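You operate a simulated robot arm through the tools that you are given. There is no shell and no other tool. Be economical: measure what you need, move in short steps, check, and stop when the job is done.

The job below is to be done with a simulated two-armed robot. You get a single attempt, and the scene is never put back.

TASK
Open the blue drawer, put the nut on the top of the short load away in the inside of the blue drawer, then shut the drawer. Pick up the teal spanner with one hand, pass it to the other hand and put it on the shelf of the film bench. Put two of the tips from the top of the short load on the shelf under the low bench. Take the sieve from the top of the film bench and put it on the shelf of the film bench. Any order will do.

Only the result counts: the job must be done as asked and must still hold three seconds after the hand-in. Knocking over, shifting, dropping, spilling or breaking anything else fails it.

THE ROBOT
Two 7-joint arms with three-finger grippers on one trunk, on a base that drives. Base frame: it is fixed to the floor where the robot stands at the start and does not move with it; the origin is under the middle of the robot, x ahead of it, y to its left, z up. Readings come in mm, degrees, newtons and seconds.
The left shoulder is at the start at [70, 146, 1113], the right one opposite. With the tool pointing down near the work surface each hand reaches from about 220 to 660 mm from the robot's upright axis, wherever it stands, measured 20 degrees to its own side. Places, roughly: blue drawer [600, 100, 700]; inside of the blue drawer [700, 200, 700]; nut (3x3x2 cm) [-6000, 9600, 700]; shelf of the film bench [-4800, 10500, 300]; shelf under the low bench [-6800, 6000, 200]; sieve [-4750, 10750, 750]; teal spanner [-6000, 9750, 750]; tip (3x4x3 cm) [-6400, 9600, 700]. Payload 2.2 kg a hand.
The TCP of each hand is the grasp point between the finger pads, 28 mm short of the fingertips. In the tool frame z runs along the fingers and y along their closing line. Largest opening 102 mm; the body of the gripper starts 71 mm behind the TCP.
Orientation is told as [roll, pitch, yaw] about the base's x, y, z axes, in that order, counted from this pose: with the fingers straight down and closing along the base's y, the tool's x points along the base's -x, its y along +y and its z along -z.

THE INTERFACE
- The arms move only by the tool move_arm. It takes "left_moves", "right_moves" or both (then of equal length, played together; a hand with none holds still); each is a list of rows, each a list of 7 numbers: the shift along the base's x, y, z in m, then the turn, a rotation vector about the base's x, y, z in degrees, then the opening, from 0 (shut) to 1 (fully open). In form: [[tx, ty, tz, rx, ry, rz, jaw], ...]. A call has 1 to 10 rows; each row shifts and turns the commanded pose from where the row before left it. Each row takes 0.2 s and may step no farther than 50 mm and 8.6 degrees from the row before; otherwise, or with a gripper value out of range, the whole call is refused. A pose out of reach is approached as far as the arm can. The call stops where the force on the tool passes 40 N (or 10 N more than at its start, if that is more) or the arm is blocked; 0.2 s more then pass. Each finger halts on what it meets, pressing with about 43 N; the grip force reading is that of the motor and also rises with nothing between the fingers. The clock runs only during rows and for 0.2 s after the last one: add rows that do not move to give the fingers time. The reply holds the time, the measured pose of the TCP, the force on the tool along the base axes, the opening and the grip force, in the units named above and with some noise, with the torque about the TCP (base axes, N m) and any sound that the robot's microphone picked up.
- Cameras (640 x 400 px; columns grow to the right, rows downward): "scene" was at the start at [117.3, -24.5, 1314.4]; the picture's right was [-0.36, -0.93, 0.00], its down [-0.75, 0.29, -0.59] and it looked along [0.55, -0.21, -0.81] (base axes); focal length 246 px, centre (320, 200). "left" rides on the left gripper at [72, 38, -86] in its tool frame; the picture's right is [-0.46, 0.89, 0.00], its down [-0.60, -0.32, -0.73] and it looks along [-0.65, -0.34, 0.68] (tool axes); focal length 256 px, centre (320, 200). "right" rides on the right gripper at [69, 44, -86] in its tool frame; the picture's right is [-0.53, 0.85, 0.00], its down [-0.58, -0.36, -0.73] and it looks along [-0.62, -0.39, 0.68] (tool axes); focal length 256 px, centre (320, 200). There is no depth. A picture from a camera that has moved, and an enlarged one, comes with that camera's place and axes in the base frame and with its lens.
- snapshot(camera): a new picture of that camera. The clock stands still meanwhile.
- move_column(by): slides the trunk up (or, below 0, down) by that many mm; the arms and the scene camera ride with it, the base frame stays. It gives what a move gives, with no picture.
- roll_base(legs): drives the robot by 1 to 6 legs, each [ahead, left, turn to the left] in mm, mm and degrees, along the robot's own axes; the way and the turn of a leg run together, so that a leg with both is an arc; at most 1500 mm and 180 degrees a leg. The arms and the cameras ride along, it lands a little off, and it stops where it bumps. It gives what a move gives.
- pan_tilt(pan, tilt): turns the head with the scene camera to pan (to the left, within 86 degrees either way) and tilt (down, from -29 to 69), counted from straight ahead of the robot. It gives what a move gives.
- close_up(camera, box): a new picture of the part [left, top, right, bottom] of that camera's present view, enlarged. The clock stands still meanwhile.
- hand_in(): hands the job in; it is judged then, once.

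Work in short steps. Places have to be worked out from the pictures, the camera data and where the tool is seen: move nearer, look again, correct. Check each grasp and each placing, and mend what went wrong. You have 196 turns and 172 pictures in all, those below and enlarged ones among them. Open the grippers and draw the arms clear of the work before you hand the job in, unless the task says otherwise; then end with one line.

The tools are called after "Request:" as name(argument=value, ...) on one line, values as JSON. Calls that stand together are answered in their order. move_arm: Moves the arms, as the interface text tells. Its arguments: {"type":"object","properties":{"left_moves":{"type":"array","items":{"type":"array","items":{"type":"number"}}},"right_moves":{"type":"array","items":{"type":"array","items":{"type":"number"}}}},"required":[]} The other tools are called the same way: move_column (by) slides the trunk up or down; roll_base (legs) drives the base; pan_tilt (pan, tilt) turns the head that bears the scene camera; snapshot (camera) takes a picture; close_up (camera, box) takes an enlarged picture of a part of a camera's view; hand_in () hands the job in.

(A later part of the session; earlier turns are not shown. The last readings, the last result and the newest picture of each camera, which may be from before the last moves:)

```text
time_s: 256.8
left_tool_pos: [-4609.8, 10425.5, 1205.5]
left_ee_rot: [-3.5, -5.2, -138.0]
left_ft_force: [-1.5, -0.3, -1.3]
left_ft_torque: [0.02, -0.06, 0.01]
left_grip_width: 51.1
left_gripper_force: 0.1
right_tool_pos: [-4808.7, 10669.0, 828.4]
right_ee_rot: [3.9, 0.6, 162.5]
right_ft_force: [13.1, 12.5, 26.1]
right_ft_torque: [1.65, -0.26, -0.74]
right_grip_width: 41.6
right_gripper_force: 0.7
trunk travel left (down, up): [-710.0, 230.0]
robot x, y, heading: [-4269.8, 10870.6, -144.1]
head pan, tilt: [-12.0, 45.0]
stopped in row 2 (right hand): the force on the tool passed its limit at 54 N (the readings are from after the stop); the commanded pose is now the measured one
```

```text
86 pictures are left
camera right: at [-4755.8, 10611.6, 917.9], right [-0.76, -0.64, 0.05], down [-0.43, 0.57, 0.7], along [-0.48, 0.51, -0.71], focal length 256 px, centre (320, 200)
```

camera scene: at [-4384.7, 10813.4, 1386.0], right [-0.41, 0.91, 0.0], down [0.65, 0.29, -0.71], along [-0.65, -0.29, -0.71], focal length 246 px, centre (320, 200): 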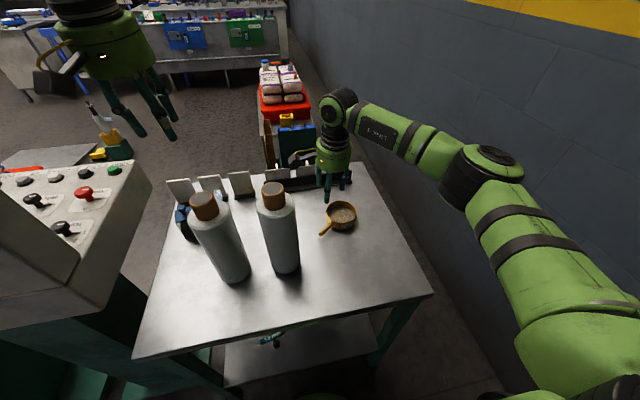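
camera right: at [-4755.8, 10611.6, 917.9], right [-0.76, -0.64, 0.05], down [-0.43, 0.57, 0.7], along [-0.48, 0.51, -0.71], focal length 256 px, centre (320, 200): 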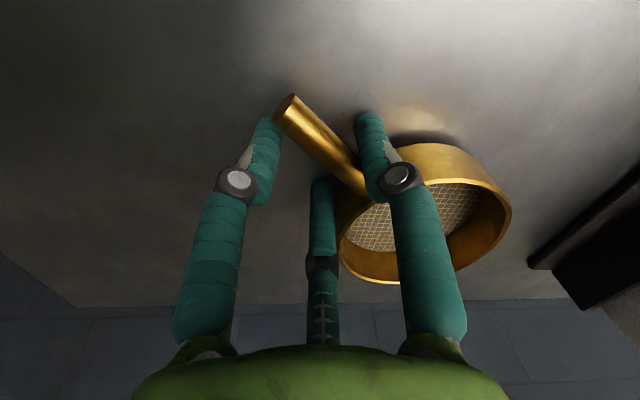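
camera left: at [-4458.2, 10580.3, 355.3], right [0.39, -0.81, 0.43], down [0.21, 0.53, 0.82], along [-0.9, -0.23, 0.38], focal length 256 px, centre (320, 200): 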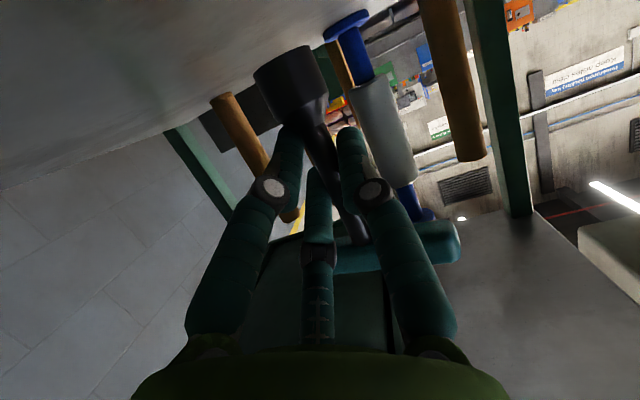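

The contact shows the handle sits higher than assumed: two hand views give z≈824, from (-4818,10652) to (-4770,10638). At that spot the wrist camera would touch the bottle, so I rise, move off and flip the hand by 180°.

Request:
move_arm(right_moves=[[0, 0, 0.04, 0, 0, 0, 0.6], [-0.01, 0.015, 0.04, 0, 0, 0, 0.6], [-0.01, 0.015, 0.03, 0, 0, 8.5, 0.6], [-0.01, 0.015, 0, 0, 0, 8.5, 0.6], [0, 0, 0, 0, 0, 8.5, 0.6], [0, 0, 0, 0, 0, 8.5, 0.6], [0, 0, 0, 0, 0, 8.5, 0.6], [0, 0, 0, 0, 0, 8.5, 0.6], [0, 0, 0, 0, 0, 8.5, 0.6], [0, 0, 0, 0, 0, 8.5, 0.6]])

Request:
move_arm(right_moves=[[0, 0, 0, 0, 0, 8.5, 0.6], [0, 0, 0, 0, 0, 8.5, 0.6], [0, 0, 0, 0, 0, 8.5, 0.6], [0, 0, 0, 0, 0, 8.5, 0.6], [0, 0, 0, 0, 0, 8.5, 0.6], [0, 0, 0, 0, 0, 8.5, 0.6], [0, 0, 0, 0, 0, 8.5, 0.6], [0, 0, 0, 0, 0, 8.5, 0.6], [0, 0, 0, 0, 0, 8.5, 0.6], [0, 0, 0, 0, 0, 8.5, 0.6]])

Request:
snapshot(camera="scene")

```text
time_s: 259.0
left_tool_pos: [-4612.5, 10424.2, 1203.6]
left_ee_rot: [-3.6, -5.1, -137.9]
left_ft_force: [-0.2, -0.4, 0.1]
left_ft_torque: [0.03, 0.03, -0.02]
left_grip_width: 51.0
left_gripper_force: 0.0
right_tool_pos: [-4841.0, 10711.1, 935.0]
right_ee_rot: [4.0, 0.5, -129.2]
right_ft_force: [0.1, -0.4, 0.3]
right_ft_torque: [0.01, -0.04, 0.01]
right_grip_width: 61.2
right_gripper_force: 0.1
trunk travel left (down, up): [-710.0, 230.0]
robot x, y, heading: [-4265.5, 10875.1, -144.0]
head pan, tilt: [-12.0, 45.0]
```

```text
time_s: 261.2
left_tool_pos: [-4613.1, 10421.4, 1202.7]
left_ee_rot: [-3.6, -5.0, -137.9]
left_ft_force: [-0.5, 0.3, -0.1]
left_ft_torque: [0.0, 0.02, 0.0]
left_grip_width: 51.0
left_gripper_force: 0.0
right_tool_pos: [-4777.2, 10760.3, 952.2]
right_ee_rot: [4.1, 0.5, -99.9]
right_ft_force: [-0.8, -0.7, 0.1]
right_ft_torque: [-0.01, -0.03, -0.02]
right_grip_width: 61.2
right_gripper_force: 0.0
right hand out of reach, approached as far as the arm can: row 3, 4, 5, 6, 7, 8, 9, 10
trunk travel left (down, up): [-710.0, 230.0]
robot x, y, heading: [-4272.7, 10876.2, -144.0]
head pan, tilt: [-12.0, 45.0]
```

```text
85 pictures are left
camera scene: at [-4384.9, 10812.0, 1385.8], right [-0.41, 0.91, 0.0], down [0.65, 0.29, -0.71], along [-0.65, -0.29, -0.71], focal length 246 px, centre (320, 200)
```

scene: 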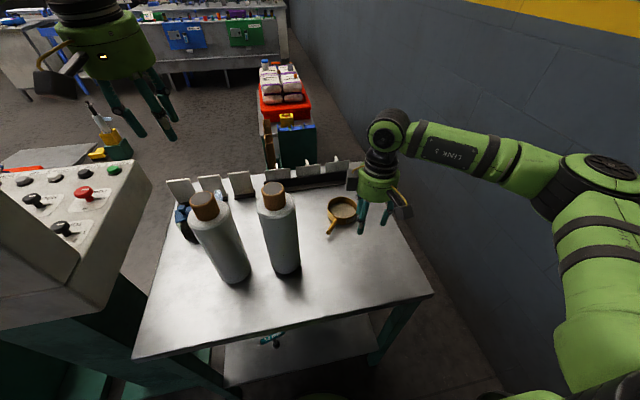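

The right wrist can't flip that far. Instead I'll first drag the sieve away from the bottle with closed claws inside its ring. I turn the hand back and go above the bowl for a look.

Request:
move_arm(right_moves=[[0, 0, 0, 0, 0, -8.5, 0.3], [0, 0, 0, 0, 0, -8.5, 0], [0, 0, 0, 0, 0, -8.5, 0], [0, 0, 0, 0, 0, -8.5, 0], [0, 0, 0, 0, 0, -8.5, 0], [0, 0, 0, 0, 0, -8.5, 0], [0, 0, 0, 0, 0, -8.5, 0], [-0.009, -0.017, 0, 0, 0, -8.5, 0], [-0.01, -0.017, 0, 0, 0, -8.5, 0], [-0.01, -0.017, 0, 0, 0, -8.5, 0]])

Request:
snapshot(camera="right")

Request:
close_up(camera="scene", box=[260, 110, 420, 270])

```text
time_s: 263.4
left_tool_pos: [-4613.2, 10423.4, 1203.9]
left_ee_rot: [-3.6, -5.0, -137.8]
left_ft_force: [0.3, 0.5, -0.8]
left_ft_torque: [-0.01, 0.04, -0.01]
left_grip_width: 51.0
left_gripper_force: 0.1
right_tool_pos: [-4805.7, 10708.7, 950.6]
right_ee_rot: [3.9, 0.4, 174.9]
right_ft_force: [0.7, 0.5, -0.1]
right_ft_torque: [0.04, 0.0, -0.02]
right_grip_width: 2.1
right_gripper_force: 31.3
trunk travel left (down, up): [-710.0, 230.0]
robot x, y, heading: [-4268.9, 10872.9, -144.2]
head pan, tilt: [-12.0, 45.0]
```

```text
84 pictures are left
camera right: at [-4739.8, 10664.6, 1039.9], right [-0.61, -0.79, 0.05], down [-0.54, 0.46, 0.7], along [-0.58, 0.39, -0.71], focal length 256 px, centre (320, 200)
```

right: 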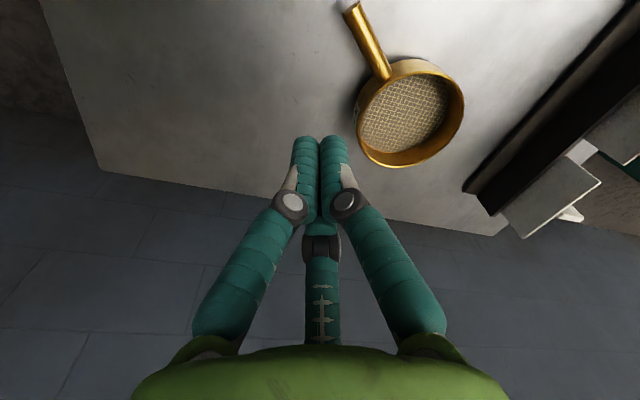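

```text
2.50 times, centred on (340, 190) of scene
camera zoom: at [-4383.8, 10812.5, 1386.0], right [-0.41, 0.91, 0.0], down [0.65, 0.29, -0.71], along [-0.65, -0.29, -0.71], focal length 614 px, centre (270, 225)
```

zoom: 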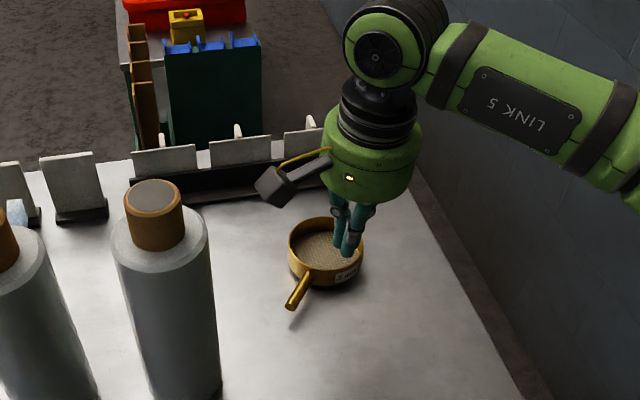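

The nudge turned the handle to point along +x; bowl centre ≈(-4875,10655), rim ≈832. I lower the closed claws into the ring.

Request:
move_arm(right_moves=[[-0.035, -0.0195, 0, 0, 0, 0, 0], [-0.035, -0.0195, 0, 0, 0, 0, 0], [0, 0, -0.04, 0, 0, 0, 0], [0, 0, -0.04, 0, 0, 0, 0], [0, 0, -0.021, 0, 0, 0, 0]])

Request:
close_up(camera="right", box=[200, 0, 520, 220])

Request:
close_up(camera="scene", box=[260, 110, 420, 270])

```text
time_s: 264.6
left_tool_pos: [-4612.2, 10423.0, 1203.0]
left_ee_rot: [-3.7, -5.0, -137.9]
left_ft_force: [0.6, -0.3, 0.6]
left_ft_torque: [0.0, 0.02, 0.0]
left_grip_width: 51.1
left_gripper_force: 0.0
right_tool_pos: [-4874.3, 10668.8, 848.8]
right_ee_rot: [4.2, 0.4, 175.3]
right_ft_force: [-0.1, -0.2, 0.0]
right_ft_torque: [-0.01, -0.01, 0.03]
right_grip_width: 2.0
right_gripper_force: 30.8
trunk travel left (down, up): [-710.0, 230.0]
robot x, y, heading: [-4269.4, 10873.3, -143.8]
head pan, tilt: [-12.0, 45.0]
```

```text
1.82 times, centred on (360, 110) of right
camera zoom: at [-4809.2, 10624.2, 938.0], right [-0.6, -0.8, 0.06], down [-0.54, 0.46, 0.7], along [-0.58, 0.39, -0.71], focal length 465 px, centre (247, 364)
```

zoom: 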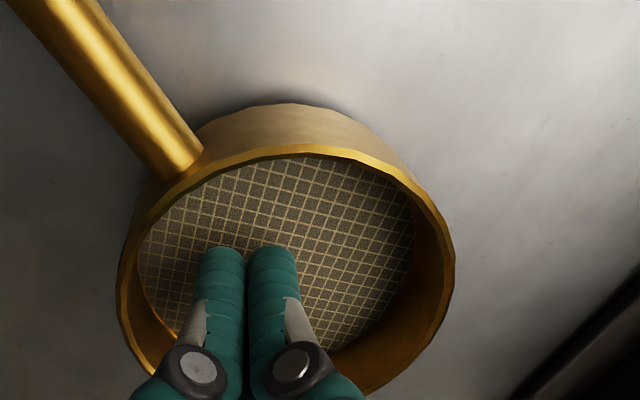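

```text
2.50 times, centred on (340, 190) of scene
camera zoom: at [-4383.6, 10812.7, 1386.0], right [-0.41, 0.91, 0.0], down [0.65, 0.29, -0.71], along [-0.65, -0.29, -0.71], focal length 614 px, centre (270, 225)
```

zoom: 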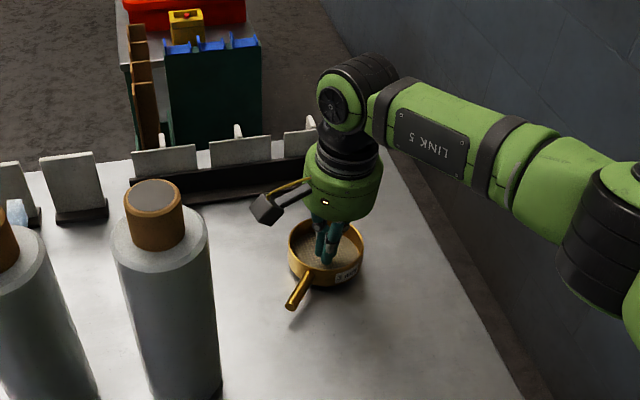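

The tips are about 11 mm below the rim. I lower 6 mm more and drag the sieve ~75 mm toward +y.

Request:
move_arm(right_moves=[[0, 0, -0.006, 0, 0, 0, 0], [0, 0.018, 0, 0, 0, 0, 0], [0, 0.018, 0, 0, 0, 0, 0], [0, 0.018, 0, 0, 0, 0, 0], [0, 0.018, 0, 0, 0, 0, 0], [0, 0.018, 0, 0, 0, 0, 0], [0, 0.01, 0, 0, 0, 0, 0]])

Request:
close_up(camera="scene", box=[260, 110, 420, 270])

```text
time_s: 266.2
left_tool_pos: [-4611.6, 10423.3, 1204.0]
left_ee_rot: [-3.6, -5.2, -137.9]
left_ft_force: [-0.2, -0.7, -0.5]
left_ft_torque: [0.0, 0.01, -0.01]
left_grip_width: 50.9
left_gripper_force: 0.1
right_tool_pos: [-4874.5, 10770.4, 845.0]
right_ee_rot: [4.1, 0.5, 175.1]
right_ft_force: [-0.2, 0.6, -0.7]
right_ft_torque: [0.03, 0.0, 0.0]
right_grip_width: 2.0
right_gripper_force: 31.2
trunk travel left (down, up): [-710.0, 230.0]
robot x, y, heading: [-4266.3, 10873.1, -144.0]
head pan, tilt: [-12.0, 45.0]
```

```text
2.50 times, centred on (340, 190) of scene
camera zoom: at [-4383.6, 10813.5, 1386.1], right [-0.41, 0.91, 0.0], down [0.65, 0.29, -0.71], along [-0.65, -0.29, -0.71], focal length 614 px, centre (270, 225)
```

zoom: 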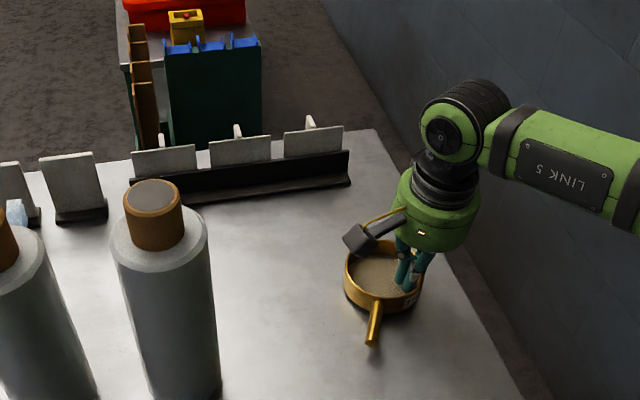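

The sieve moved clear of the bottle; the handle now runs from (-4834,10746) to (-4780,10755). I lift out, go above the handle with matching yaw and check.

Request:
move_arm(right_moves=[[0, -0.005, 0.04, 0, 0, 0, 0], [0, 0, 0.04, 0, 0, 0, 0.2], [0.034, -0.005, 0, 0, 0, 7.5, 0.4], [0.034, -0.005, 0, 0, 0, 7.5, 0.4], [0, 0, -0.03, 0, 0, 0, 0.4]])

Request:
snapshot(camera="right")

```text
time_s: 267.4
left_tool_pos: [-4614.1, 10424.3, 1203.2]
left_ee_rot: [-3.5, -5.0, -137.9]
left_ft_force: [0.1, 0.7, 0.1]
left_ft_torque: [0.03, -0.02, 0.05]
left_grip_width: 51.3
left_gripper_force: 0.1
right_tool_pos: [-4808.3, 10755.1, 894.6]
right_ee_rot: [4.2, 0.5, -170.0]
right_ft_force: [-0.7, -0.8, 0.0]
right_ft_torque: [0.01, -0.03, 0.01]
right_grip_width: 40.8
right_gripper_force: 0.1
trunk travel left (down, up): [-710.0, 230.0]
robot x, y, heading: [-4266.5, 10874.7, -143.8]
head pan, tilt: [-12.0, 45.0]
```

```text
79 pictures are left
camera right: at [-4735.2, 10728.7, 984.8], right [-0.38, -0.92, 0.06], down [-0.65, 0.31, 0.7], along [-0.66, 0.23, -0.71], focal length 256 px, centre (320, 200)
```

right: 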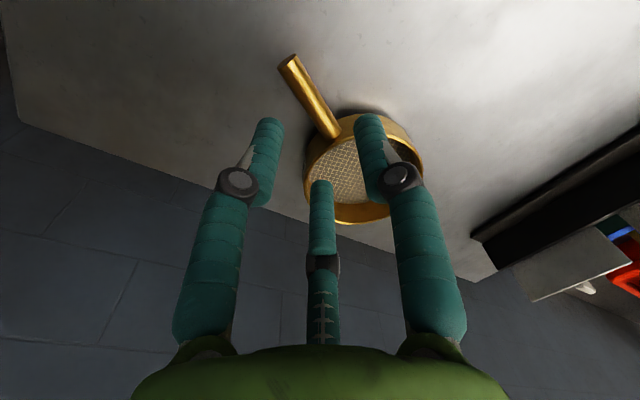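

The rod lies right for the claws. I descend onto it and close.

Request:
move_arm(right_moves=[[0.006, 0, -0.036, 0, 0, 0, 0.4], [0, 0, -0.036, 0, 0, 0, 0.4], [0, 0, 0, 0, 0, 0, 0], [0, 0, 0, 0, 0, 0, 0]])

Request:
snapshot(camera="right")

```text
time_s: 268.4
left_tool_pos: [-4607.3, 10426.5, 1206.5]
left_ee_rot: [-3.6, -5.3, -137.8]
left_ft_force: [1.0, -0.2, -0.1]
left_ft_torque: [0.02, 0.02, 0.0]
left_grip_width: 51.0
left_gripper_force: 0.1
right_tool_pos: [-4798.6, 10753.9, 827.3]
right_ee_rot: [4.3, -0.2, -170.1]
right_ft_force: [-7.1, 9.9, 37.3]
right_ft_torque: [0.86, 0.1, 0.17]
right_grip_width: 20.4
right_gripper_force: 42.7
trunk travel left (down, up): [-710.0, 230.0]
robot x, y, heading: [-4268.1, 10871.7, -144.2]
head pan, tilt: [-12.0, 45.0]
```

```text
78 pictures are left
camera right: at [-4724.6, 10729.2, 916.5], right [-0.38, -0.92, 0.07], down [-0.64, 0.31, 0.7], along [-0.67, 0.23, -0.71], focal length 256 px, centre (320, 200)
```

right: 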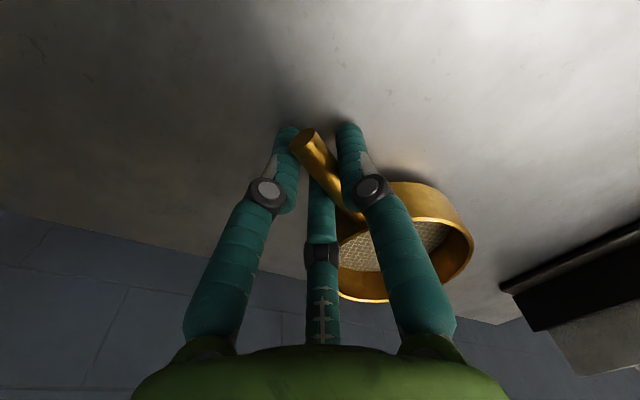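

The rod is gripped (20.4 mm). I lift and check.

Request:
move_arm(right_moves=[[0, 0, 0.015, 0, 0, 0, 0], [0, 0, 0.04, 0, 0, 0, 0], [0, 0, 0.04, 0, 0, 0, 0], [0, 0, 0.04, 0, 0, 0, 0]])

Request:
close_up(camera="scene", box=[260, 90, 460, 290])

Request:
snapshot(camera="right")

```text
time_s: 269.4
left_tool_pos: [-4610.8, 10422.6, 1203.6]
left_ee_rot: [-3.6, -5.0, -137.8]
left_ft_force: [-1.1, 0.1, -0.6]
left_ft_torque: [0.0, 0.0, 0.01]
left_grip_width: 51.1
left_gripper_force: 0.1
right_tool_pos: [-4797.6, 10754.6, 954.4]
right_ee_rot: [4.0, 0.5, -169.9]
right_ft_force: [0.3, -0.4, -1.4]
right_ft_torque: [0.05, -0.08, -0.01]
right_grip_width: 20.6
right_gripper_force: 43.3
trunk travel left (down, up): [-710.0, 230.0]
robot x, y, heading: [-4269.7, 10871.6, -143.9]
head pan, tilt: [-12.0, 45.0]
```

```text
2.00 times, centred on (360, 190) of scene
camera zoom: at [-4383.6, 10812.9, 1385.9], right [-0.41, 0.91, 0.0], down [0.65, 0.29, -0.71], along [-0.65, -0.29, -0.71], focal length 491 px, centre (240, 220)
```

zoom: 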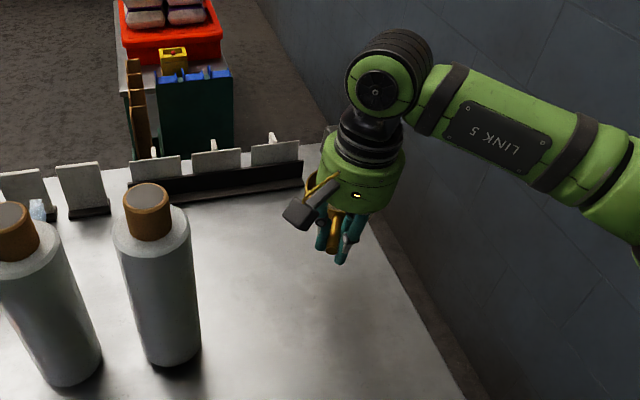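

```text
76 pictures are left
camera right: at [-4725.2, 10728.2, 1044.4], right [-0.38, -0.92, 0.05], down [-0.65, 0.31, 0.7], along [-0.66, 0.23, -0.71], focal length 256 px, centre (320, 200)
```

right: 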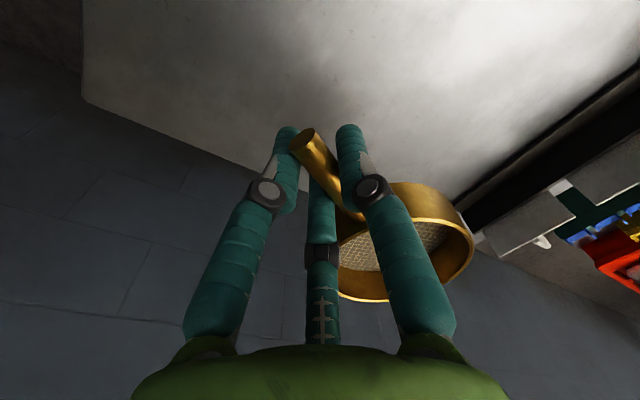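

The sieve is held level. To bring it to the shelf I retract the left hand, then back off and shift left, and lower.

Request:
move_arm(left_moves=[[0.028, 0.0207, 0, 0, 0, 0, 0.5], [0.028, 0.0207, 0, 0, 0, 0, 0.5], [0.028, 0.0207, 0, 0, 0, 0, 0.5], [0.028, 0.0207, 0, 0, 0, 0, 0.5], [0.028, 0.0207, 0, 0, 0, 0, 0.5], [0.028, 0.0207, 0, 0, 0, 0, 0.5]])

Request:
roll_base(legs=[[-300, 0, 0], [0, 119, 0]])

Request:
move_column(by=-390)

Request:
move_column(by=-130)

Request:
snapshot(camera="scene")

```text
time_s: 270.8
left_tool_pos: [-4444.0, 10549.7, 1202.6]
left_ee_rot: [-3.7, -5.1, -137.9]
left_ft_force: [-0.5, 0.5, 0.0]
left_ft_torque: [0.01, 0.02, 0.03]
left_grip_width: 50.9
left_gripper_force: 0.0
right_tool_pos: [-4799.2, 10754.9, 955.7]
right_ee_rot: [4.0, 0.4, -169.9]
right_ft_force: [0.0, 0.2, -1.3]
right_ft_torque: [0.05, -0.05, 0.01]
right_grip_width: 20.6
right_gripper_force: 43.4
trunk travel left (down, up): [-710.0, 230.0]
robot x, y, heading: [-4268.7, 10876.7, -144.1]
head pan, tilt: [-12.0, 45.0]
```

```text
time_s: 273.8
left_tool_pos: [-4126.6, 10631.6, 1203.5]
left_ee_rot: [-3.5, -5.1, -137.7]
left_ft_force: [-0.7, -0.5, 0.1]
left_ft_torque: [0.03, 0.01, 0.02]
left_grip_width: 51.1
left_gripper_force: 0.1
right_tool_pos: [-4482.8, 10834.7, 954.6]
right_ee_rot: [4.1, 0.4, -169.7]
right_ft_force: [-0.1, 0.3, -1.0]
right_ft_torque: [0.01, -0.09, -0.04]
right_grip_width: 20.7
right_gripper_force: 43.5
trunk travel left (down, up): [-710.0, 230.0]
robot x, y, heading: [-3950.6, 10955.0, -143.6]
head pan, tilt: [-12.0, 45.0]
```

```text
time_s: 277.5
left_tool_pos: [-4125.3, 10630.6, 812.6]
left_ee_rot: [-3.6, -5.1, -137.7]
left_ft_force: [-0.2, 0.1, 0.2]
left_ft_torque: [-0.01, 0.02, 0.02]
left_grip_width: 50.7
left_gripper_force: 0.1
right_tool_pos: [-4480.9, 10833.6, 565.4]
right_ee_rot: [4.0, 0.4, -169.7]
right_ft_force: [0.0, -1.2, -0.8]
right_ft_torque: [0.01, -0.06, 0.0]
right_grip_width: 20.8
right_gripper_force: 43.2
trunk travel left (down, up): [-320.0, 620.0]
robot x, y, heading: [-3950.7, 10952.1, -143.6]
head pan, tilt: [-12.0, 45.0]
```

```text
time_s: 279.1
left_tool_pos: [-4125.8, 10629.9, 682.3]
left_ee_rot: [-3.7, -5.2, -137.8]
left_ft_force: [0.0, 0.0, 0.9]
left_ft_torque: [-0.01, 0.0, 0.01]
left_grip_width: 51.1
left_gripper_force: 0.0
right_tool_pos: [-4481.1, 10834.0, 434.7]
right_ee_rot: [4.0, 0.4, -169.8]
right_ft_force: [0.1, 0.7, -1.1]
right_ft_torque: [0.02, -0.1, 0.02]
right_grip_width: 20.4
right_gripper_force: 42.9
trunk travel left (down, up): [-190.0, 750.0]
robot x, y, heading: [-3949.2, 10954.1, -143.5]
head pan, tilt: [-12.0, 45.0]
```

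```text
75 pictures are left
camera scene: at [-4065.7, 10895.0, 866.1], right [-0.41, 0.91, 0.0], down [0.64, 0.29, -0.71], along [-0.64, -0.29, -0.71], focal length 246 px, centre (320, 200)
```

scene: 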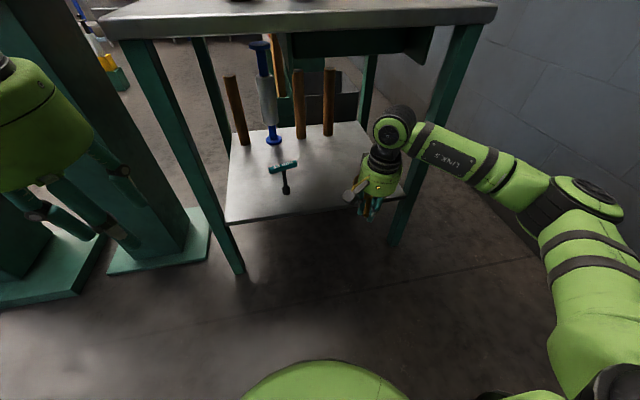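

The hand is aimed at the free right half of the shelf. I roll forward 180 mm to bring the sieve in over it.

Request:
roll_base(legs=[[180, 0, 0]])

Request:
snapshot(camera="scene")

Request:
snapshot(camera="right")

```text
time_s: 280.6
left_tool_pos: [-4269.6, 10525.6, 682.1]
left_ee_rot: [-3.6, -5.1, -137.7]
left_ft_force: [-0.2, 0.1, -0.8]
left_ft_torque: [0.04, 0.02, 0.04]
left_grip_width: 50.8
left_gripper_force: 0.0
right_tool_pos: [-4623.8, 10731.7, 434.0]
right_ee_rot: [3.9, 0.4, -169.7]
right_ft_force: [-1.0, 0.3, -1.1]
right_ft_torque: [0.01, -0.09, -0.01]
right_grip_width: 20.5
right_gripper_force: 43.0
trunk travel left (down, up): [-190.0, 750.0]
robot x, y, heading: [-4092.7, 10852.6, -143.4]
head pan, tilt: [-12.0, 45.0]
```

```text
74 pictures are left
camera scene: at [-4208.4, 10790.4, 866.0], right [-0.41, 0.91, 0.0], down [0.64, 0.29, -0.71], along [-0.64, -0.29, -0.71], focal length 246 px, centre (320, 200)
```

scene: 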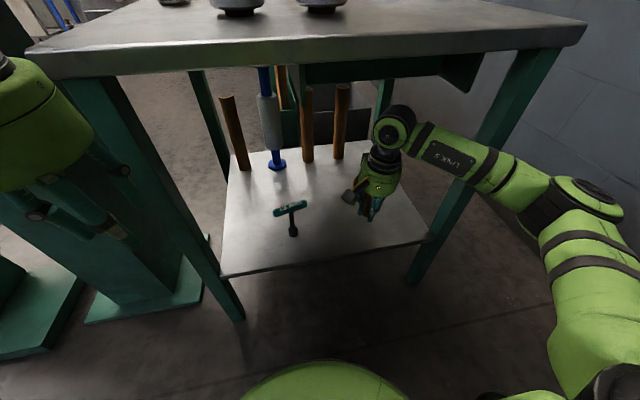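

```text
73 pictures are left
camera right: at [-4549.9, 10704.3, 524.0], right [-0.38, -0.93, 0.06], down [-0.65, 0.3, 0.7], along [-0.66, 0.23, -0.71], focal length 256 px, centre (320, 200)
```

right: 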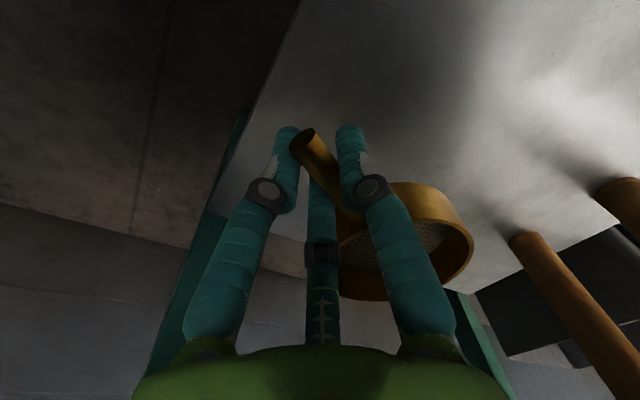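

The sieve is over the shelf with room on all sides. I go 25 mm further in and lower, feeling for the shelf.

Request:
move_arm(right_moves=[[-0.02, -0.015, 0, 0, 0, 0, 0], [0, 0, -0.02, 0, 0, 0, 0], [0, 0, -0.015, 0, 0, 0, 0], [0, 0, -0.01, 0, 0, 0, 0], [0, 0, -0.008, 0, 0, 0, 0], [0, 0, -0.006, 0, 0, 0, 0]])

Request:
close_up(camera="scene", box=[260, 90, 460, 290])

```text
time_s: 282.0
left_tool_pos: [-4267.8, 10525.5, 683.4]
left_ee_rot: [-3.7, -5.1, -137.7]
left_ft_force: [0.4, 0.4, 0.1]
left_ft_torque: [-0.01, -0.01, 0.02]
left_grip_width: 50.8
left_gripper_force: 0.1
right_tool_pos: [-4643.2, 10715.8, 375.1]
right_ee_rot: [4.0, 0.4, -169.7]
right_ft_force: [0.6, -0.3, -1.5]
right_ft_torque: [0.03, -0.08, 0.0]
right_grip_width: 20.4
right_gripper_force: 43.4
trunk travel left (down, up): [-190.0, 750.0]
robot x, y, heading: [-4093.3, 10850.9, -143.4]
head pan, tilt: [-12.0, 45.0]
```

```text
2.00 times, centred on (360, 190) of scene
camera zoom: at [-4208.3, 10790.4, 866.0], right [-0.41, 0.91, 0.0], down [0.64, 0.29, -0.71], along [-0.64, -0.29, -0.71], focal length 491 px, centre (240, 220)
```

zoom: 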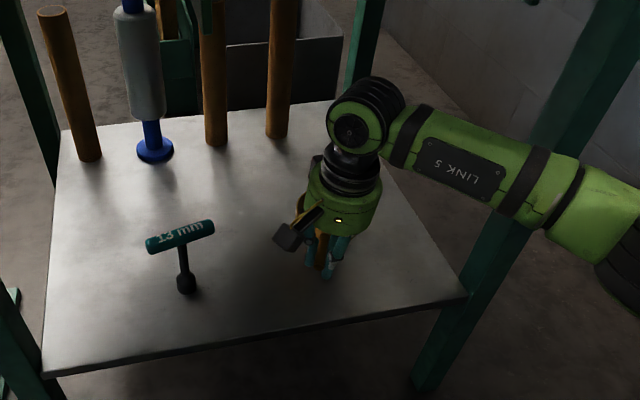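

No contact yet at 375. I continue in 4 mm steps.

Request:
move_arm(right_moves=[[0, 0, -0.004, 0, 0, 0, 0], [0, 0, -0.004, 0, 0, 0, 0], [0, 0, -0.004, 0, 0, 0, 0], [0, 0, -0.003, 0, 0, 0, 0]])

```text
time_s: 283.0
left_tool_pos: [-4267.2, 10525.8, 682.7]
left_ee_rot: [-3.6, -5.2, -137.7]
left_ft_force: [-0.1, 0.1, -0.1]
left_ft_torque: [0.02, 0.0, -0.01]
left_grip_width: 51.0
left_gripper_force: 0.0
right_tool_pos: [-4642.3, 10715.3, 361.2]
right_ee_rot: [4.0, 0.3, -169.7]
right_ft_force: [-0.1, 0.0, -0.8]
right_ft_torque: [0.02, -0.09, 0.01]
right_grip_width: 20.6
right_gripper_force: 43.1
trunk travel left (down, up): [-190.0, 750.0]
robot x, y, heading: [-4088.9, 10849.5, -143.8]
head pan, tilt: [-12.0, 45.0]
```

Still free. I continue down with small steps.

Request:
move_arm(right_moves=[[0, 0, -0.004, 0, 0, 0, 0], [0, 0, -0.004, 0, 0, 0, 0], [0, 0, -0.004, 0, 0, 0, 0], [0, 0, -0.004, 0, 0, 0, 0]])

Request:
snapshot(camera="right")

```text
time_s: 284.0
left_tool_pos: [-4268.1, 10526.6, 683.2]
left_ee_rot: [-3.6, -5.0, -137.7]
left_ft_force: [-0.2, 0.8, -0.3]
left_ft_torque: [-0.01, 0.0, 0.02]
left_grip_width: 51.1
left_gripper_force: 0.1
right_tool_pos: [-4642.2, 10714.4, 346.4]
right_ee_rot: [3.9, 0.5, -169.8]
right_ft_force: [0.4, 0.2, -0.6]
right_ft_torque: [0.03, -0.08, 0.02]
right_grip_width: 20.8
right_gripper_force: 42.8
trunk travel left (down, up): [-190.0, 750.0]
robot x, y, heading: [-4093.2, 10849.5, -143.7]
head pan, tilt: [-12.0, 45.0]
```

```text
71 pictures are left
camera right: at [-4568.4, 10688.9, 434.4], right [-0.38, -0.93, 0.06], down [-0.65, 0.3, 0.7], along [-0.66, 0.23, -0.71], focal length 256 px, centre (320, 200)
```

right: 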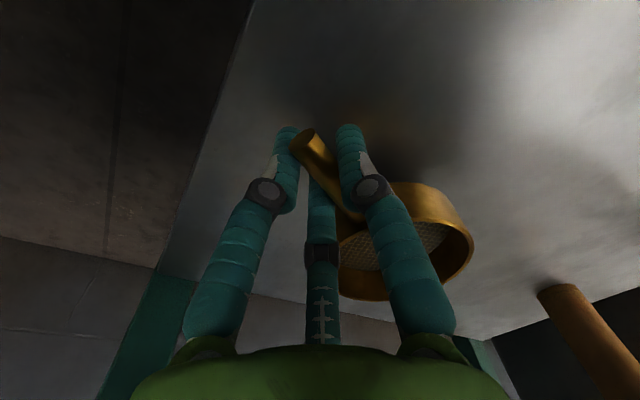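

The image shows the sieve still a little above the shelf. I continue down.

Request:
move_arm(right_moves=[[0, 0, -0.004, 0, 0, 0, 0], [0, 0, -0.004, 0, 0, 0, 0], [0, 0, -0.004, 0, 0, 0, 0], [0, 0, -0.004, 0, 0, 0, 0], [0, 0, -0.004, 0, 0, 0, 0]])

Request:
snapshot(camera="right")

```text
time_s: 285.2
left_tool_pos: [-4268.1, 10525.9, 684.6]
left_ee_rot: [-3.5, -5.2, -137.7]
left_ft_force: [0.3, -0.2, -0.5]
left_ft_torque: [-0.01, -0.03, 0.0]
left_grip_width: 51.0
left_gripper_force: 0.1
right_tool_pos: [-4645.1, 10714.0, 327.5]
right_ee_rot: [4.2, 0.2, -169.8]
right_ft_force: [0.5, 2.4, 12.0]
right_ft_torque: [-0.11, 0.33, -0.06]
right_grip_width: 20.6
right_gripper_force: 42.8
trunk travel left (down, up): [-190.0, 750.0]
robot x, y, heading: [-4094.5, 10849.6, -143.6]
head pan, tilt: [-12.0, 45.0]
```

```text
70 pictures are left
camera right: at [-4570.0, 10688.3, 417.0], right [-0.38, -0.92, 0.06], down [-0.64, 0.31, 0.7], along [-0.67, 0.22, -0.71], focal length 256 px, centre (320, 200)
```

right: 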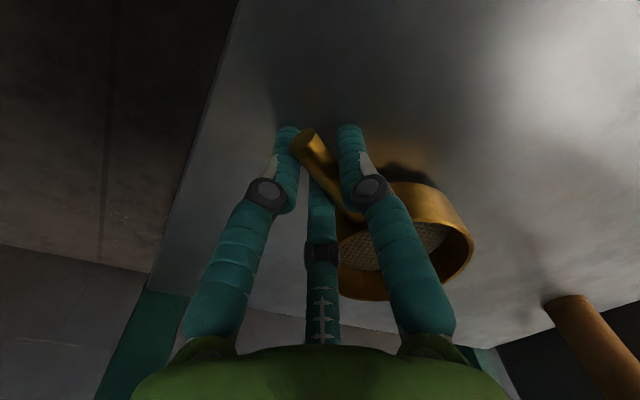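

Contact with 12 N: the sieve rests on the shelf. I release and lift off carefully.

Request:
move_arm(right_moves=[[0, 0, 0.001, 0, 0, 0, 0.25], [0, 0, 0, 0, 0, 0, 0.4], [0, 0, 0, 0, 0, 0, 0.45], [0, 0, 0.02, 0, 0, 0, 0.45], [0, 0, 0.03, 0, 0, 0, 0.45], [0.01, 0.008, 0.04, 0, 0, 0, 0.45]])

Request:
snapshot(camera="scene")

```text
time_s: 286.6
left_tool_pos: [-4266.9, 10525.4, 682.9]
left_ee_rot: [-3.6, -5.1, -137.7]
left_ft_force: [-0.2, 0.5, 0.9]
left_ft_torque: [0.01, 0.01, -0.01]
left_grip_width: 50.8
left_gripper_force: 0.0
right_tool_pos: [-4632.6, 10721.6, 417.8]
right_ee_rot: [4.0, 0.4, -169.9]
right_ft_force: [-0.5, 0.4, -0.2]
right_ft_torque: [0.02, 0.0, 0.03]
right_grip_width: 45.9
right_gripper_force: 0.1
trunk travel left (down, up): [-190.0, 750.0]
robot x, y, heading: [-4091.7, 10849.4, -143.6]
head pan, tilt: [-12.0, 45.0]
```

```text
69 pictures are left
camera scene: at [-4207.9, 10790.5, 866.0], right [-0.41, 0.91, 0.0], down [0.64, 0.29, -0.71], along [-0.64, -0.29, -0.71], focal length 246 px, centre (320, 200)
```

scene: 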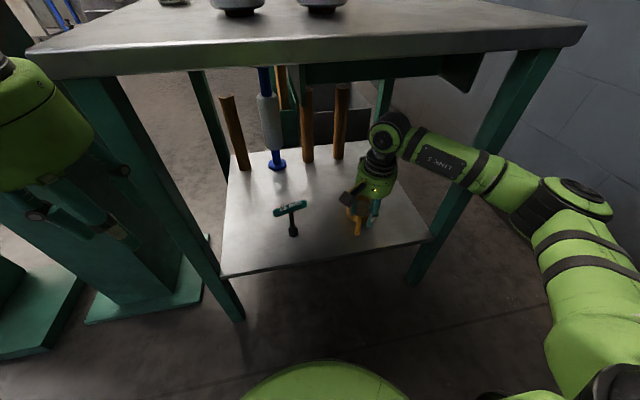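

The sieve stays on the shelf. I back away and verify both items.

Request:
roll_base(legs=[[-260, 0, 0]])

Request:
close_up(camera="scene", box=[190, 60, 450, 260])

```text
time_s: 288.4
left_tool_pos: [-4064.7, 10674.7, 682.5]
left_ee_rot: [-3.6, -5.1, -137.9]
left_ft_force: [0.2, -0.5, 0.6]
left_ft_torque: [0.01, 0.02, 0.0]
left_grip_width: 51.2
left_gripper_force: 0.0
right_tool_pos: [-4429.2, 10872.4, 418.2]
right_ee_rot: [4.1, 0.4, -169.8]
right_ft_force: [0.4, -0.4, -0.3]
right_ft_torque: [-0.01, 0.04, -0.03]
right_grip_width: 46.1
right_gripper_force: 0.1
trunk travel left (down, up): [-190.0, 750.0]
robot x, y, heading: [-3886.3, 11000.4, -144.1]
head pan, tilt: [-12.0, 45.0]
```

```text
2.00 times, centred on (320, 160) of scene
camera zoom: at [-4004.2, 10940.1, 866.1], right [-0.41, 0.91, 0.0], down [0.65, 0.29, -0.71], along [-0.65, -0.29, -0.71], focal length 491 px, centre (320, 280)
```

zoom: 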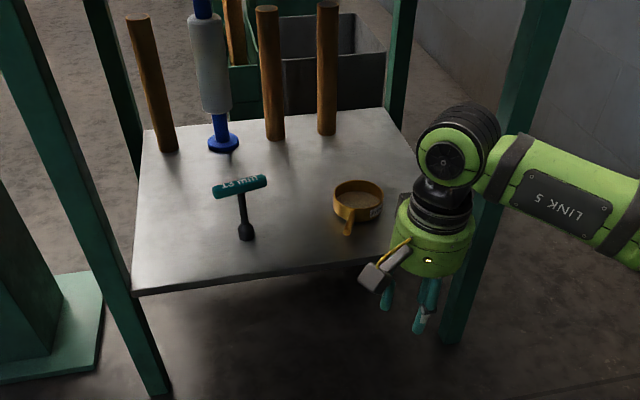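

Both the spanner and sieve stand on the shelf. Now I raise the trunk, tuck the right hand, and drive back the way I came toward the short load.

Request:
move_column(by=400)

Request:
move_arm(right_moves=[[0.028, 0.02, 0.03, 0, 0, 0, 0.6], [0.028, 0.02, 0.03, 0, 0, 0, 0.6], [0.028, 0.02, 0.03, 0, 0, 0, 0.6], [0.028, 0.02, 0.03, 0, 0, 0, 0.6], [0.028, 0.02, 0.03, 0, 0, 0, 0.6], [0, 0, 0.03, 0, 0, 0, 0.6]])

Request:
roll_base(legs=[[168, 1062, 0], [168, 1062, 0]])

```text
time_s: 292.2
left_tool_pos: [-4065.3, 10675.1, 1082.1]
left_ee_rot: [-3.6, -5.0, -137.9]
left_ft_force: [-0.7, -0.4, -0.2]
left_ft_torque: [-0.02, -0.01, 0.0]
left_grip_width: 50.9
left_gripper_force: 0.1
right_tool_pos: [-4430.0, 10873.5, 816.7]
right_ee_rot: [4.0, 0.3, -169.9]
right_ft_force: [0.1, 0.4, -0.2]
right_ft_torque: [0.02, 0.01, -0.02]
right_grip_width: 45.7
right_gripper_force: 0.0
trunk travel left (down, up): [-590.0, 350.0]
robot x, y, heading: [-3889.3, 11002.8, -143.9]
head pan, tilt: [-12.0, 45.0]
```

```text
time_s: 293.6
left_tool_pos: [-4065.1, 10676.3, 1083.0]
left_ee_rot: [-3.7, -5.1, -137.9]
left_ft_force: [-0.5, 0.3, 0.2]
left_ft_torque: [0.04, 0.02, 0.0]
left_grip_width: 51.0
left_gripper_force: 0.0
right_tool_pos: [-4289.5, 10974.4, 998.7]
right_ee_rot: [3.8, 0.4, -169.9]
right_ft_force: [0.0, 0.8, -0.7]
right_ft_torque: [-0.02, 0.01, 0.0]
right_grip_width: 61.4
right_gripper_force: 0.1
trunk travel left (down, up): [-590.0, 350.0]
robot x, y, heading: [-3887.7, 11000.9, -143.9]
head pan, tilt: [-12.0, 45.0]
```

```text
time_s: 304.5
left_tool_pos: [-3075.1, 8727.5, 1083.3]
left_ee_rot: [-3.6, -5.1, -138.7]
left_ft_force: [-0.2, -0.1, 0.1]
left_ft_torque: [-0.03, -0.02, 0.02]
left_grip_width: 51.1
left_gripper_force: 0.0
right_tool_pos: [-3296.4, 9030.0, 998.2]
right_ee_rot: [4.1, 0.4, -170.8]
right_ft_force: [-0.3, 0.3, 0.3]
right_ft_torque: [0.0, 0.0, 0.02]
right_grip_width: 61.0
right_gripper_force: 0.1
trunk travel left (down, up): [-590.0, 350.0]
robot x, y, heading: [-2892.4, 9050.9, -144.6]
head pan, tilt: [-12.0, 45.0]
```

On course at (-2892,9051). I continue around the table and turntable to the west side.

Request:
roll_base(legs=[[-133, 525, 0], [491, 570, 0], [1460, 178, 0], [826, -158, 0], [800, -158, 0]])

```text
time_s: 326.3
left_tool_pos: [-5344.4, 5940.1, 1083.1]
left_ee_rot: [-3.6, -5.1, -138.7]
left_ft_force: [-0.1, -0.5, -0.5]
left_ft_torque: [-0.03, 0.02, -0.02]
left_grip_width: 51.0
left_gripper_force: 0.0
right_tool_pos: [-5563.0, 6242.8, 998.4]
right_ee_rot: [4.1, 0.4, -170.6]
right_ft_force: [0.4, -0.3, -0.5]
right_ft_torque: [0.01, 0.01, -0.04]
right_grip_width: 61.3
right_gripper_force: 0.0
trunk travel left (down, up): [-590.0, 350.0]
robot x, y, heading: [-5160.3, 6263.9, -144.8]
head pan, tilt: [-12.0, 45.0]
```

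Now I turn to heading 75° and drive up to the front-left of the short load.

Request:
roll_base(legs=[[0, 0, -140], [835, 886, 0], [925, 414, 0], [600, 260, 0]])

Request:
pan_tilt(pan=35, tilt=42)

Request:
snapshot(camera="scene")

```text
time_s: 346.4
left_tool_pos: [-6127.5, 9315.7, 1083.5]
left_ee_rot: [-3.6, -5.1, 82.0]
left_ft_force: [-0.1, -0.6, -0.3]
left_ft_torque: [-0.01, -0.03, -0.01]
left_grip_width: 51.2
left_gripper_force: 0.0
right_tool_pos: [-5763.4, 9231.0, 997.8]
right_ee_rot: [4.0, 0.4, 50.0]
right_ft_force: [0.1, 0.8, 0.3]
right_ft_torque: [-0.01, 0.01, 0.01]
right_grip_width: 61.2
right_gripper_force: 0.0
trunk travel left (down, up): [-590.0, 350.0]
robot x, y, heading: [-6055.5, 8955.4, 75.8]
head pan, tilt: [-12.0, 45.0]
```

```text
time_s: 347.6
left_tool_pos: [-6127.0, 9316.1, 1082.9]
left_ee_rot: [-3.7, -5.1, 82.0]
left_ft_force: [-0.1, 0.6, 0.0]
left_ft_torque: [-0.02, 0.01, 0.0]
left_grip_width: 51.2
left_gripper_force: 0.1
right_tool_pos: [-5763.0, 9230.8, 998.7]
right_ee_rot: [4.0, 0.4, 50.0]
right_ft_force: [0.7, 0.1, 0.2]
right_ft_torque: [0.0, 0.01, 0.0]
right_grip_width: 61.3
right_gripper_force: 0.0
trunk travel left (down, up): [-590.0, 350.0]
robot x, y, heading: [-6055.2, 8953.6, 75.7]
head pan, tilt: [35.0, 42.0]
```

```text
67 pictures are left
camera scene: at [-6073.6, 9081.9, 1270.3], right [0.93, 0.36, 0.0], down [0.24, -0.62, -0.74], along [-0.27, 0.69, -0.67], focal length 246 px, centre (320, 200)
```

scene: 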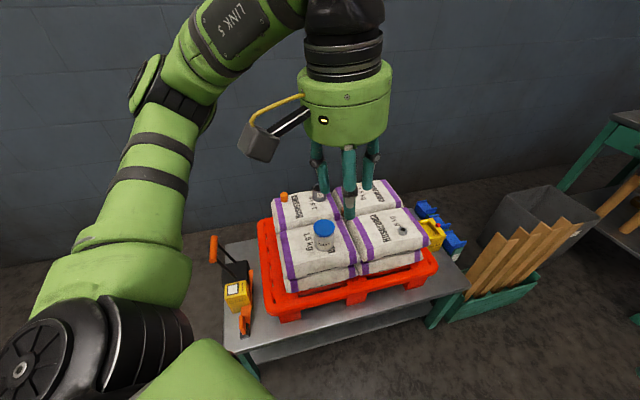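

Orange tip 1 is near (-6418,9624). I come 80 mm closer and carry the left hand over it.

Request:
roll_base(legs=[[54, 59, 0]])

Request:
move_arm(left_moves=[[-0.031, 0.03, -0.02, 0, 0, 0, 0.6], [-0.031, 0.03, -0.02, 0, 0, 0, 0.6], [-0.031, 0.03, -0.02, 0, 0, 0, 0.6], [-0.031, 0.03, -0.02, 0, 0, 0, 0.6], [-0.031, 0.03, -0.02, 0, 0, 0, 0.6], [-0.031, 0.03, -0.02, 0, 0, 0, 0.6], [-0.031, 0.03, -0.02, 0, 0, 0, 0.6], [-0.031, 0.03, -0.02, 0, 0, 0, 0.6]])

Request:
snapshot(camera="left")

Request:
snapshot(camera="scene")

```text
time_s: 348.6
left_tool_pos: [-6170.0, 9381.4, 1082.9]
left_ee_rot: [-3.6, -5.1, 82.0]
left_ft_force: [-0.3, -0.3, -0.1]
left_ft_torque: [0.0, -0.02, 0.03]
left_grip_width: 50.9
left_gripper_force: 0.1
right_tool_pos: [-5806.7, 9296.0, 998.8]
right_ee_rot: [3.9, 0.3, 50.1]
right_ft_force: [0.1, -0.7, 0.0]
right_ft_torque: [0.01, 0.0, 0.0]
right_grip_width: 61.2
right_gripper_force: 0.0
trunk travel left (down, up): [-590.0, 350.0]
robot x, y, heading: [-6099.3, 9018.9, 76.0]
head pan, tilt: [35.0, 42.0]
```

```text
time_s: 350.4
left_tool_pos: [-6422.2, 9620.6, 921.5]
left_ee_rot: [-3.6, -5.0, 82.0]
left_ft_force: [0.6, 0.2, 0.8]
left_ft_torque: [-0.04, -0.02, 0.0]
left_grip_width: 61.1
left_gripper_force: 0.0
right_tool_pos: [-5807.7, 9296.8, 997.5]
right_ee_rot: [4.0, 0.3, 49.9]
right_ft_force: [-0.5, -0.8, -0.2]
right_ft_torque: [-0.06, 0.02, 0.02]
right_grip_width: 61.2
right_gripper_force: 0.0
trunk travel left (down, up): [-590.0, 350.0]
robot x, y, heading: [-6095.2, 9017.5, 76.0]
head pan, tilt: [35.0, 42.0]
```

```text
66 pictures are left
camera left: at [-6473.9, 9547.2, 998.6], right [-0.81, 0.59, -0.01], down [0.34, 0.49, 0.8], along [0.48, 0.64, -0.6], focal length 256 px, centre (320, 200)
```

left: 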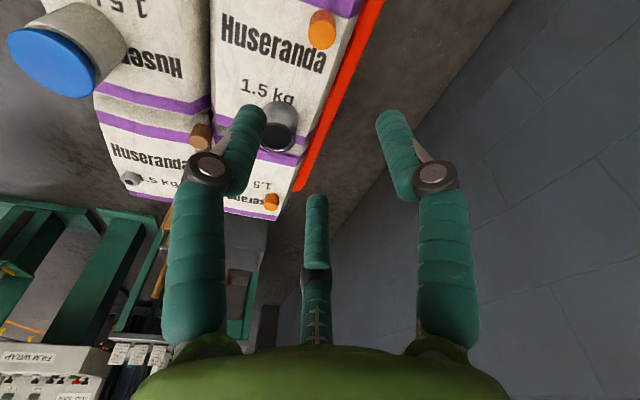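

```text
65 pictures are left
camera scene: at [-6118.2, 9148.5, 1270.2], right [0.93, 0.36, 0.0], down [0.24, -0.63, -0.74], along [-0.27, 0.69, -0.67], focal length 246 px, centre (320, 200)
```

scene: 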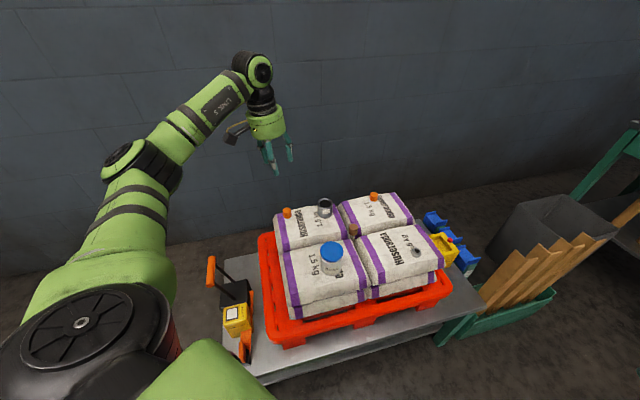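

Both views agree: tip 1 at ≈(-6415,9624,725). I descend to just above it with a look before closing.

Request:
move_arm(left_moves=[[0.007, 0.003, -0.04, 0, 0, 0, 0.6], [0, 0, -0.04, 0, 0, 0, 0.6], [0, 0, -0.04, 0, 0, 0, 0.6]])

Request:
snapshot(camera="left")

```text
time_s: 351.2
left_tool_pos: [-6412.3, 9622.4, 803.6]
left_ee_rot: [-3.6, -5.1, 82.0]
left_ft_force: [0.2, -1.1, 0.4]
left_ft_torque: [-0.03, -0.03, 0.01]
left_grip_width: 61.1
left_gripper_force: 0.1
right_tool_pos: [-5807.1, 9297.1, 998.9]
right_ee_rot: [4.0, 0.4, 49.9]
right_ft_force: [0.0, 0.9, 0.6]
right_ft_torque: [0.02, -0.01, -0.03]
right_grip_width: 60.9
right_gripper_force: 0.0
trunk travel left (down, up): [-590.0, 350.0]
robot x, y, heading: [-6099.3, 9017.9, 75.9]
head pan, tilt: [35.0, 42.0]
```

```text
64 pictures are left
camera left: at [-6465.3, 9548.8, 880.4], right [-0.81, 0.59, -0.01], down [0.34, 0.49, 0.8], along [0.48, 0.64, -0.6], focal length 256 px, centre (320, 200)
```

left: 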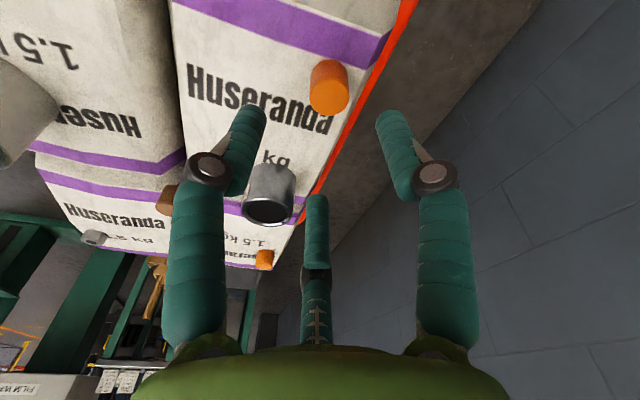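

The tip is centred under the hand. I descend and close.

Request:
move_arm(left_moves=[[-0.002, 0, -0.033, 0, 0, 0, 0.6], [0, 0, -0.033, 0, 0, 0, 0.6], [0, 0, 0, 0, 0, 0, 0], [0, 0, 0, 0, 0, 0, 0], [0, 0, 0.03, 0, 0, 0, 0], [0, 0, 0.04, 0, 0, 0, 0], [0, 0, 0.04, 0, 0, 0, 0]])

Request:
snapshot(camera="left")

```text
time_s: 352.8
left_tool_pos: [-6412.5, 9624.3, 850.0]
left_ee_rot: [-3.5, -5.0, 82.0]
left_ft_force: [-0.1, 0.0, 0.0]
left_ft_torque: [0.0, 0.0, -0.03]
left_grip_width: 25.2
left_gripper_force: 43.1
right_tool_pos: [-5807.0, 9296.4, 997.8]
right_ee_rot: [4.0, 0.4, 50.0]
right_ft_force: [0.3, -0.6, -0.8]
right_ft_torque: [-0.01, 0.02, 0.0]
right_grip_width: 61.2
right_gripper_force: 0.1
trunk travel left (down, up): [-590.0, 350.0]
robot x, y, heading: [-6097.4, 9020.5, 76.1]
head pan, tilt: [35.0, 42.0]
```

```text
63 pictures are left
camera left: at [-6465.4, 9551.3, 927.5], right [-0.81, 0.59, -0.01], down [0.34, 0.49, 0.8], along [0.48, 0.64, -0.6], focal length 256 px, centre (320, 200)
```

left: 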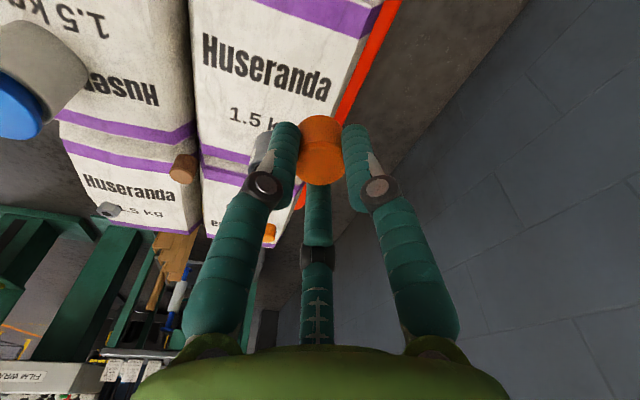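

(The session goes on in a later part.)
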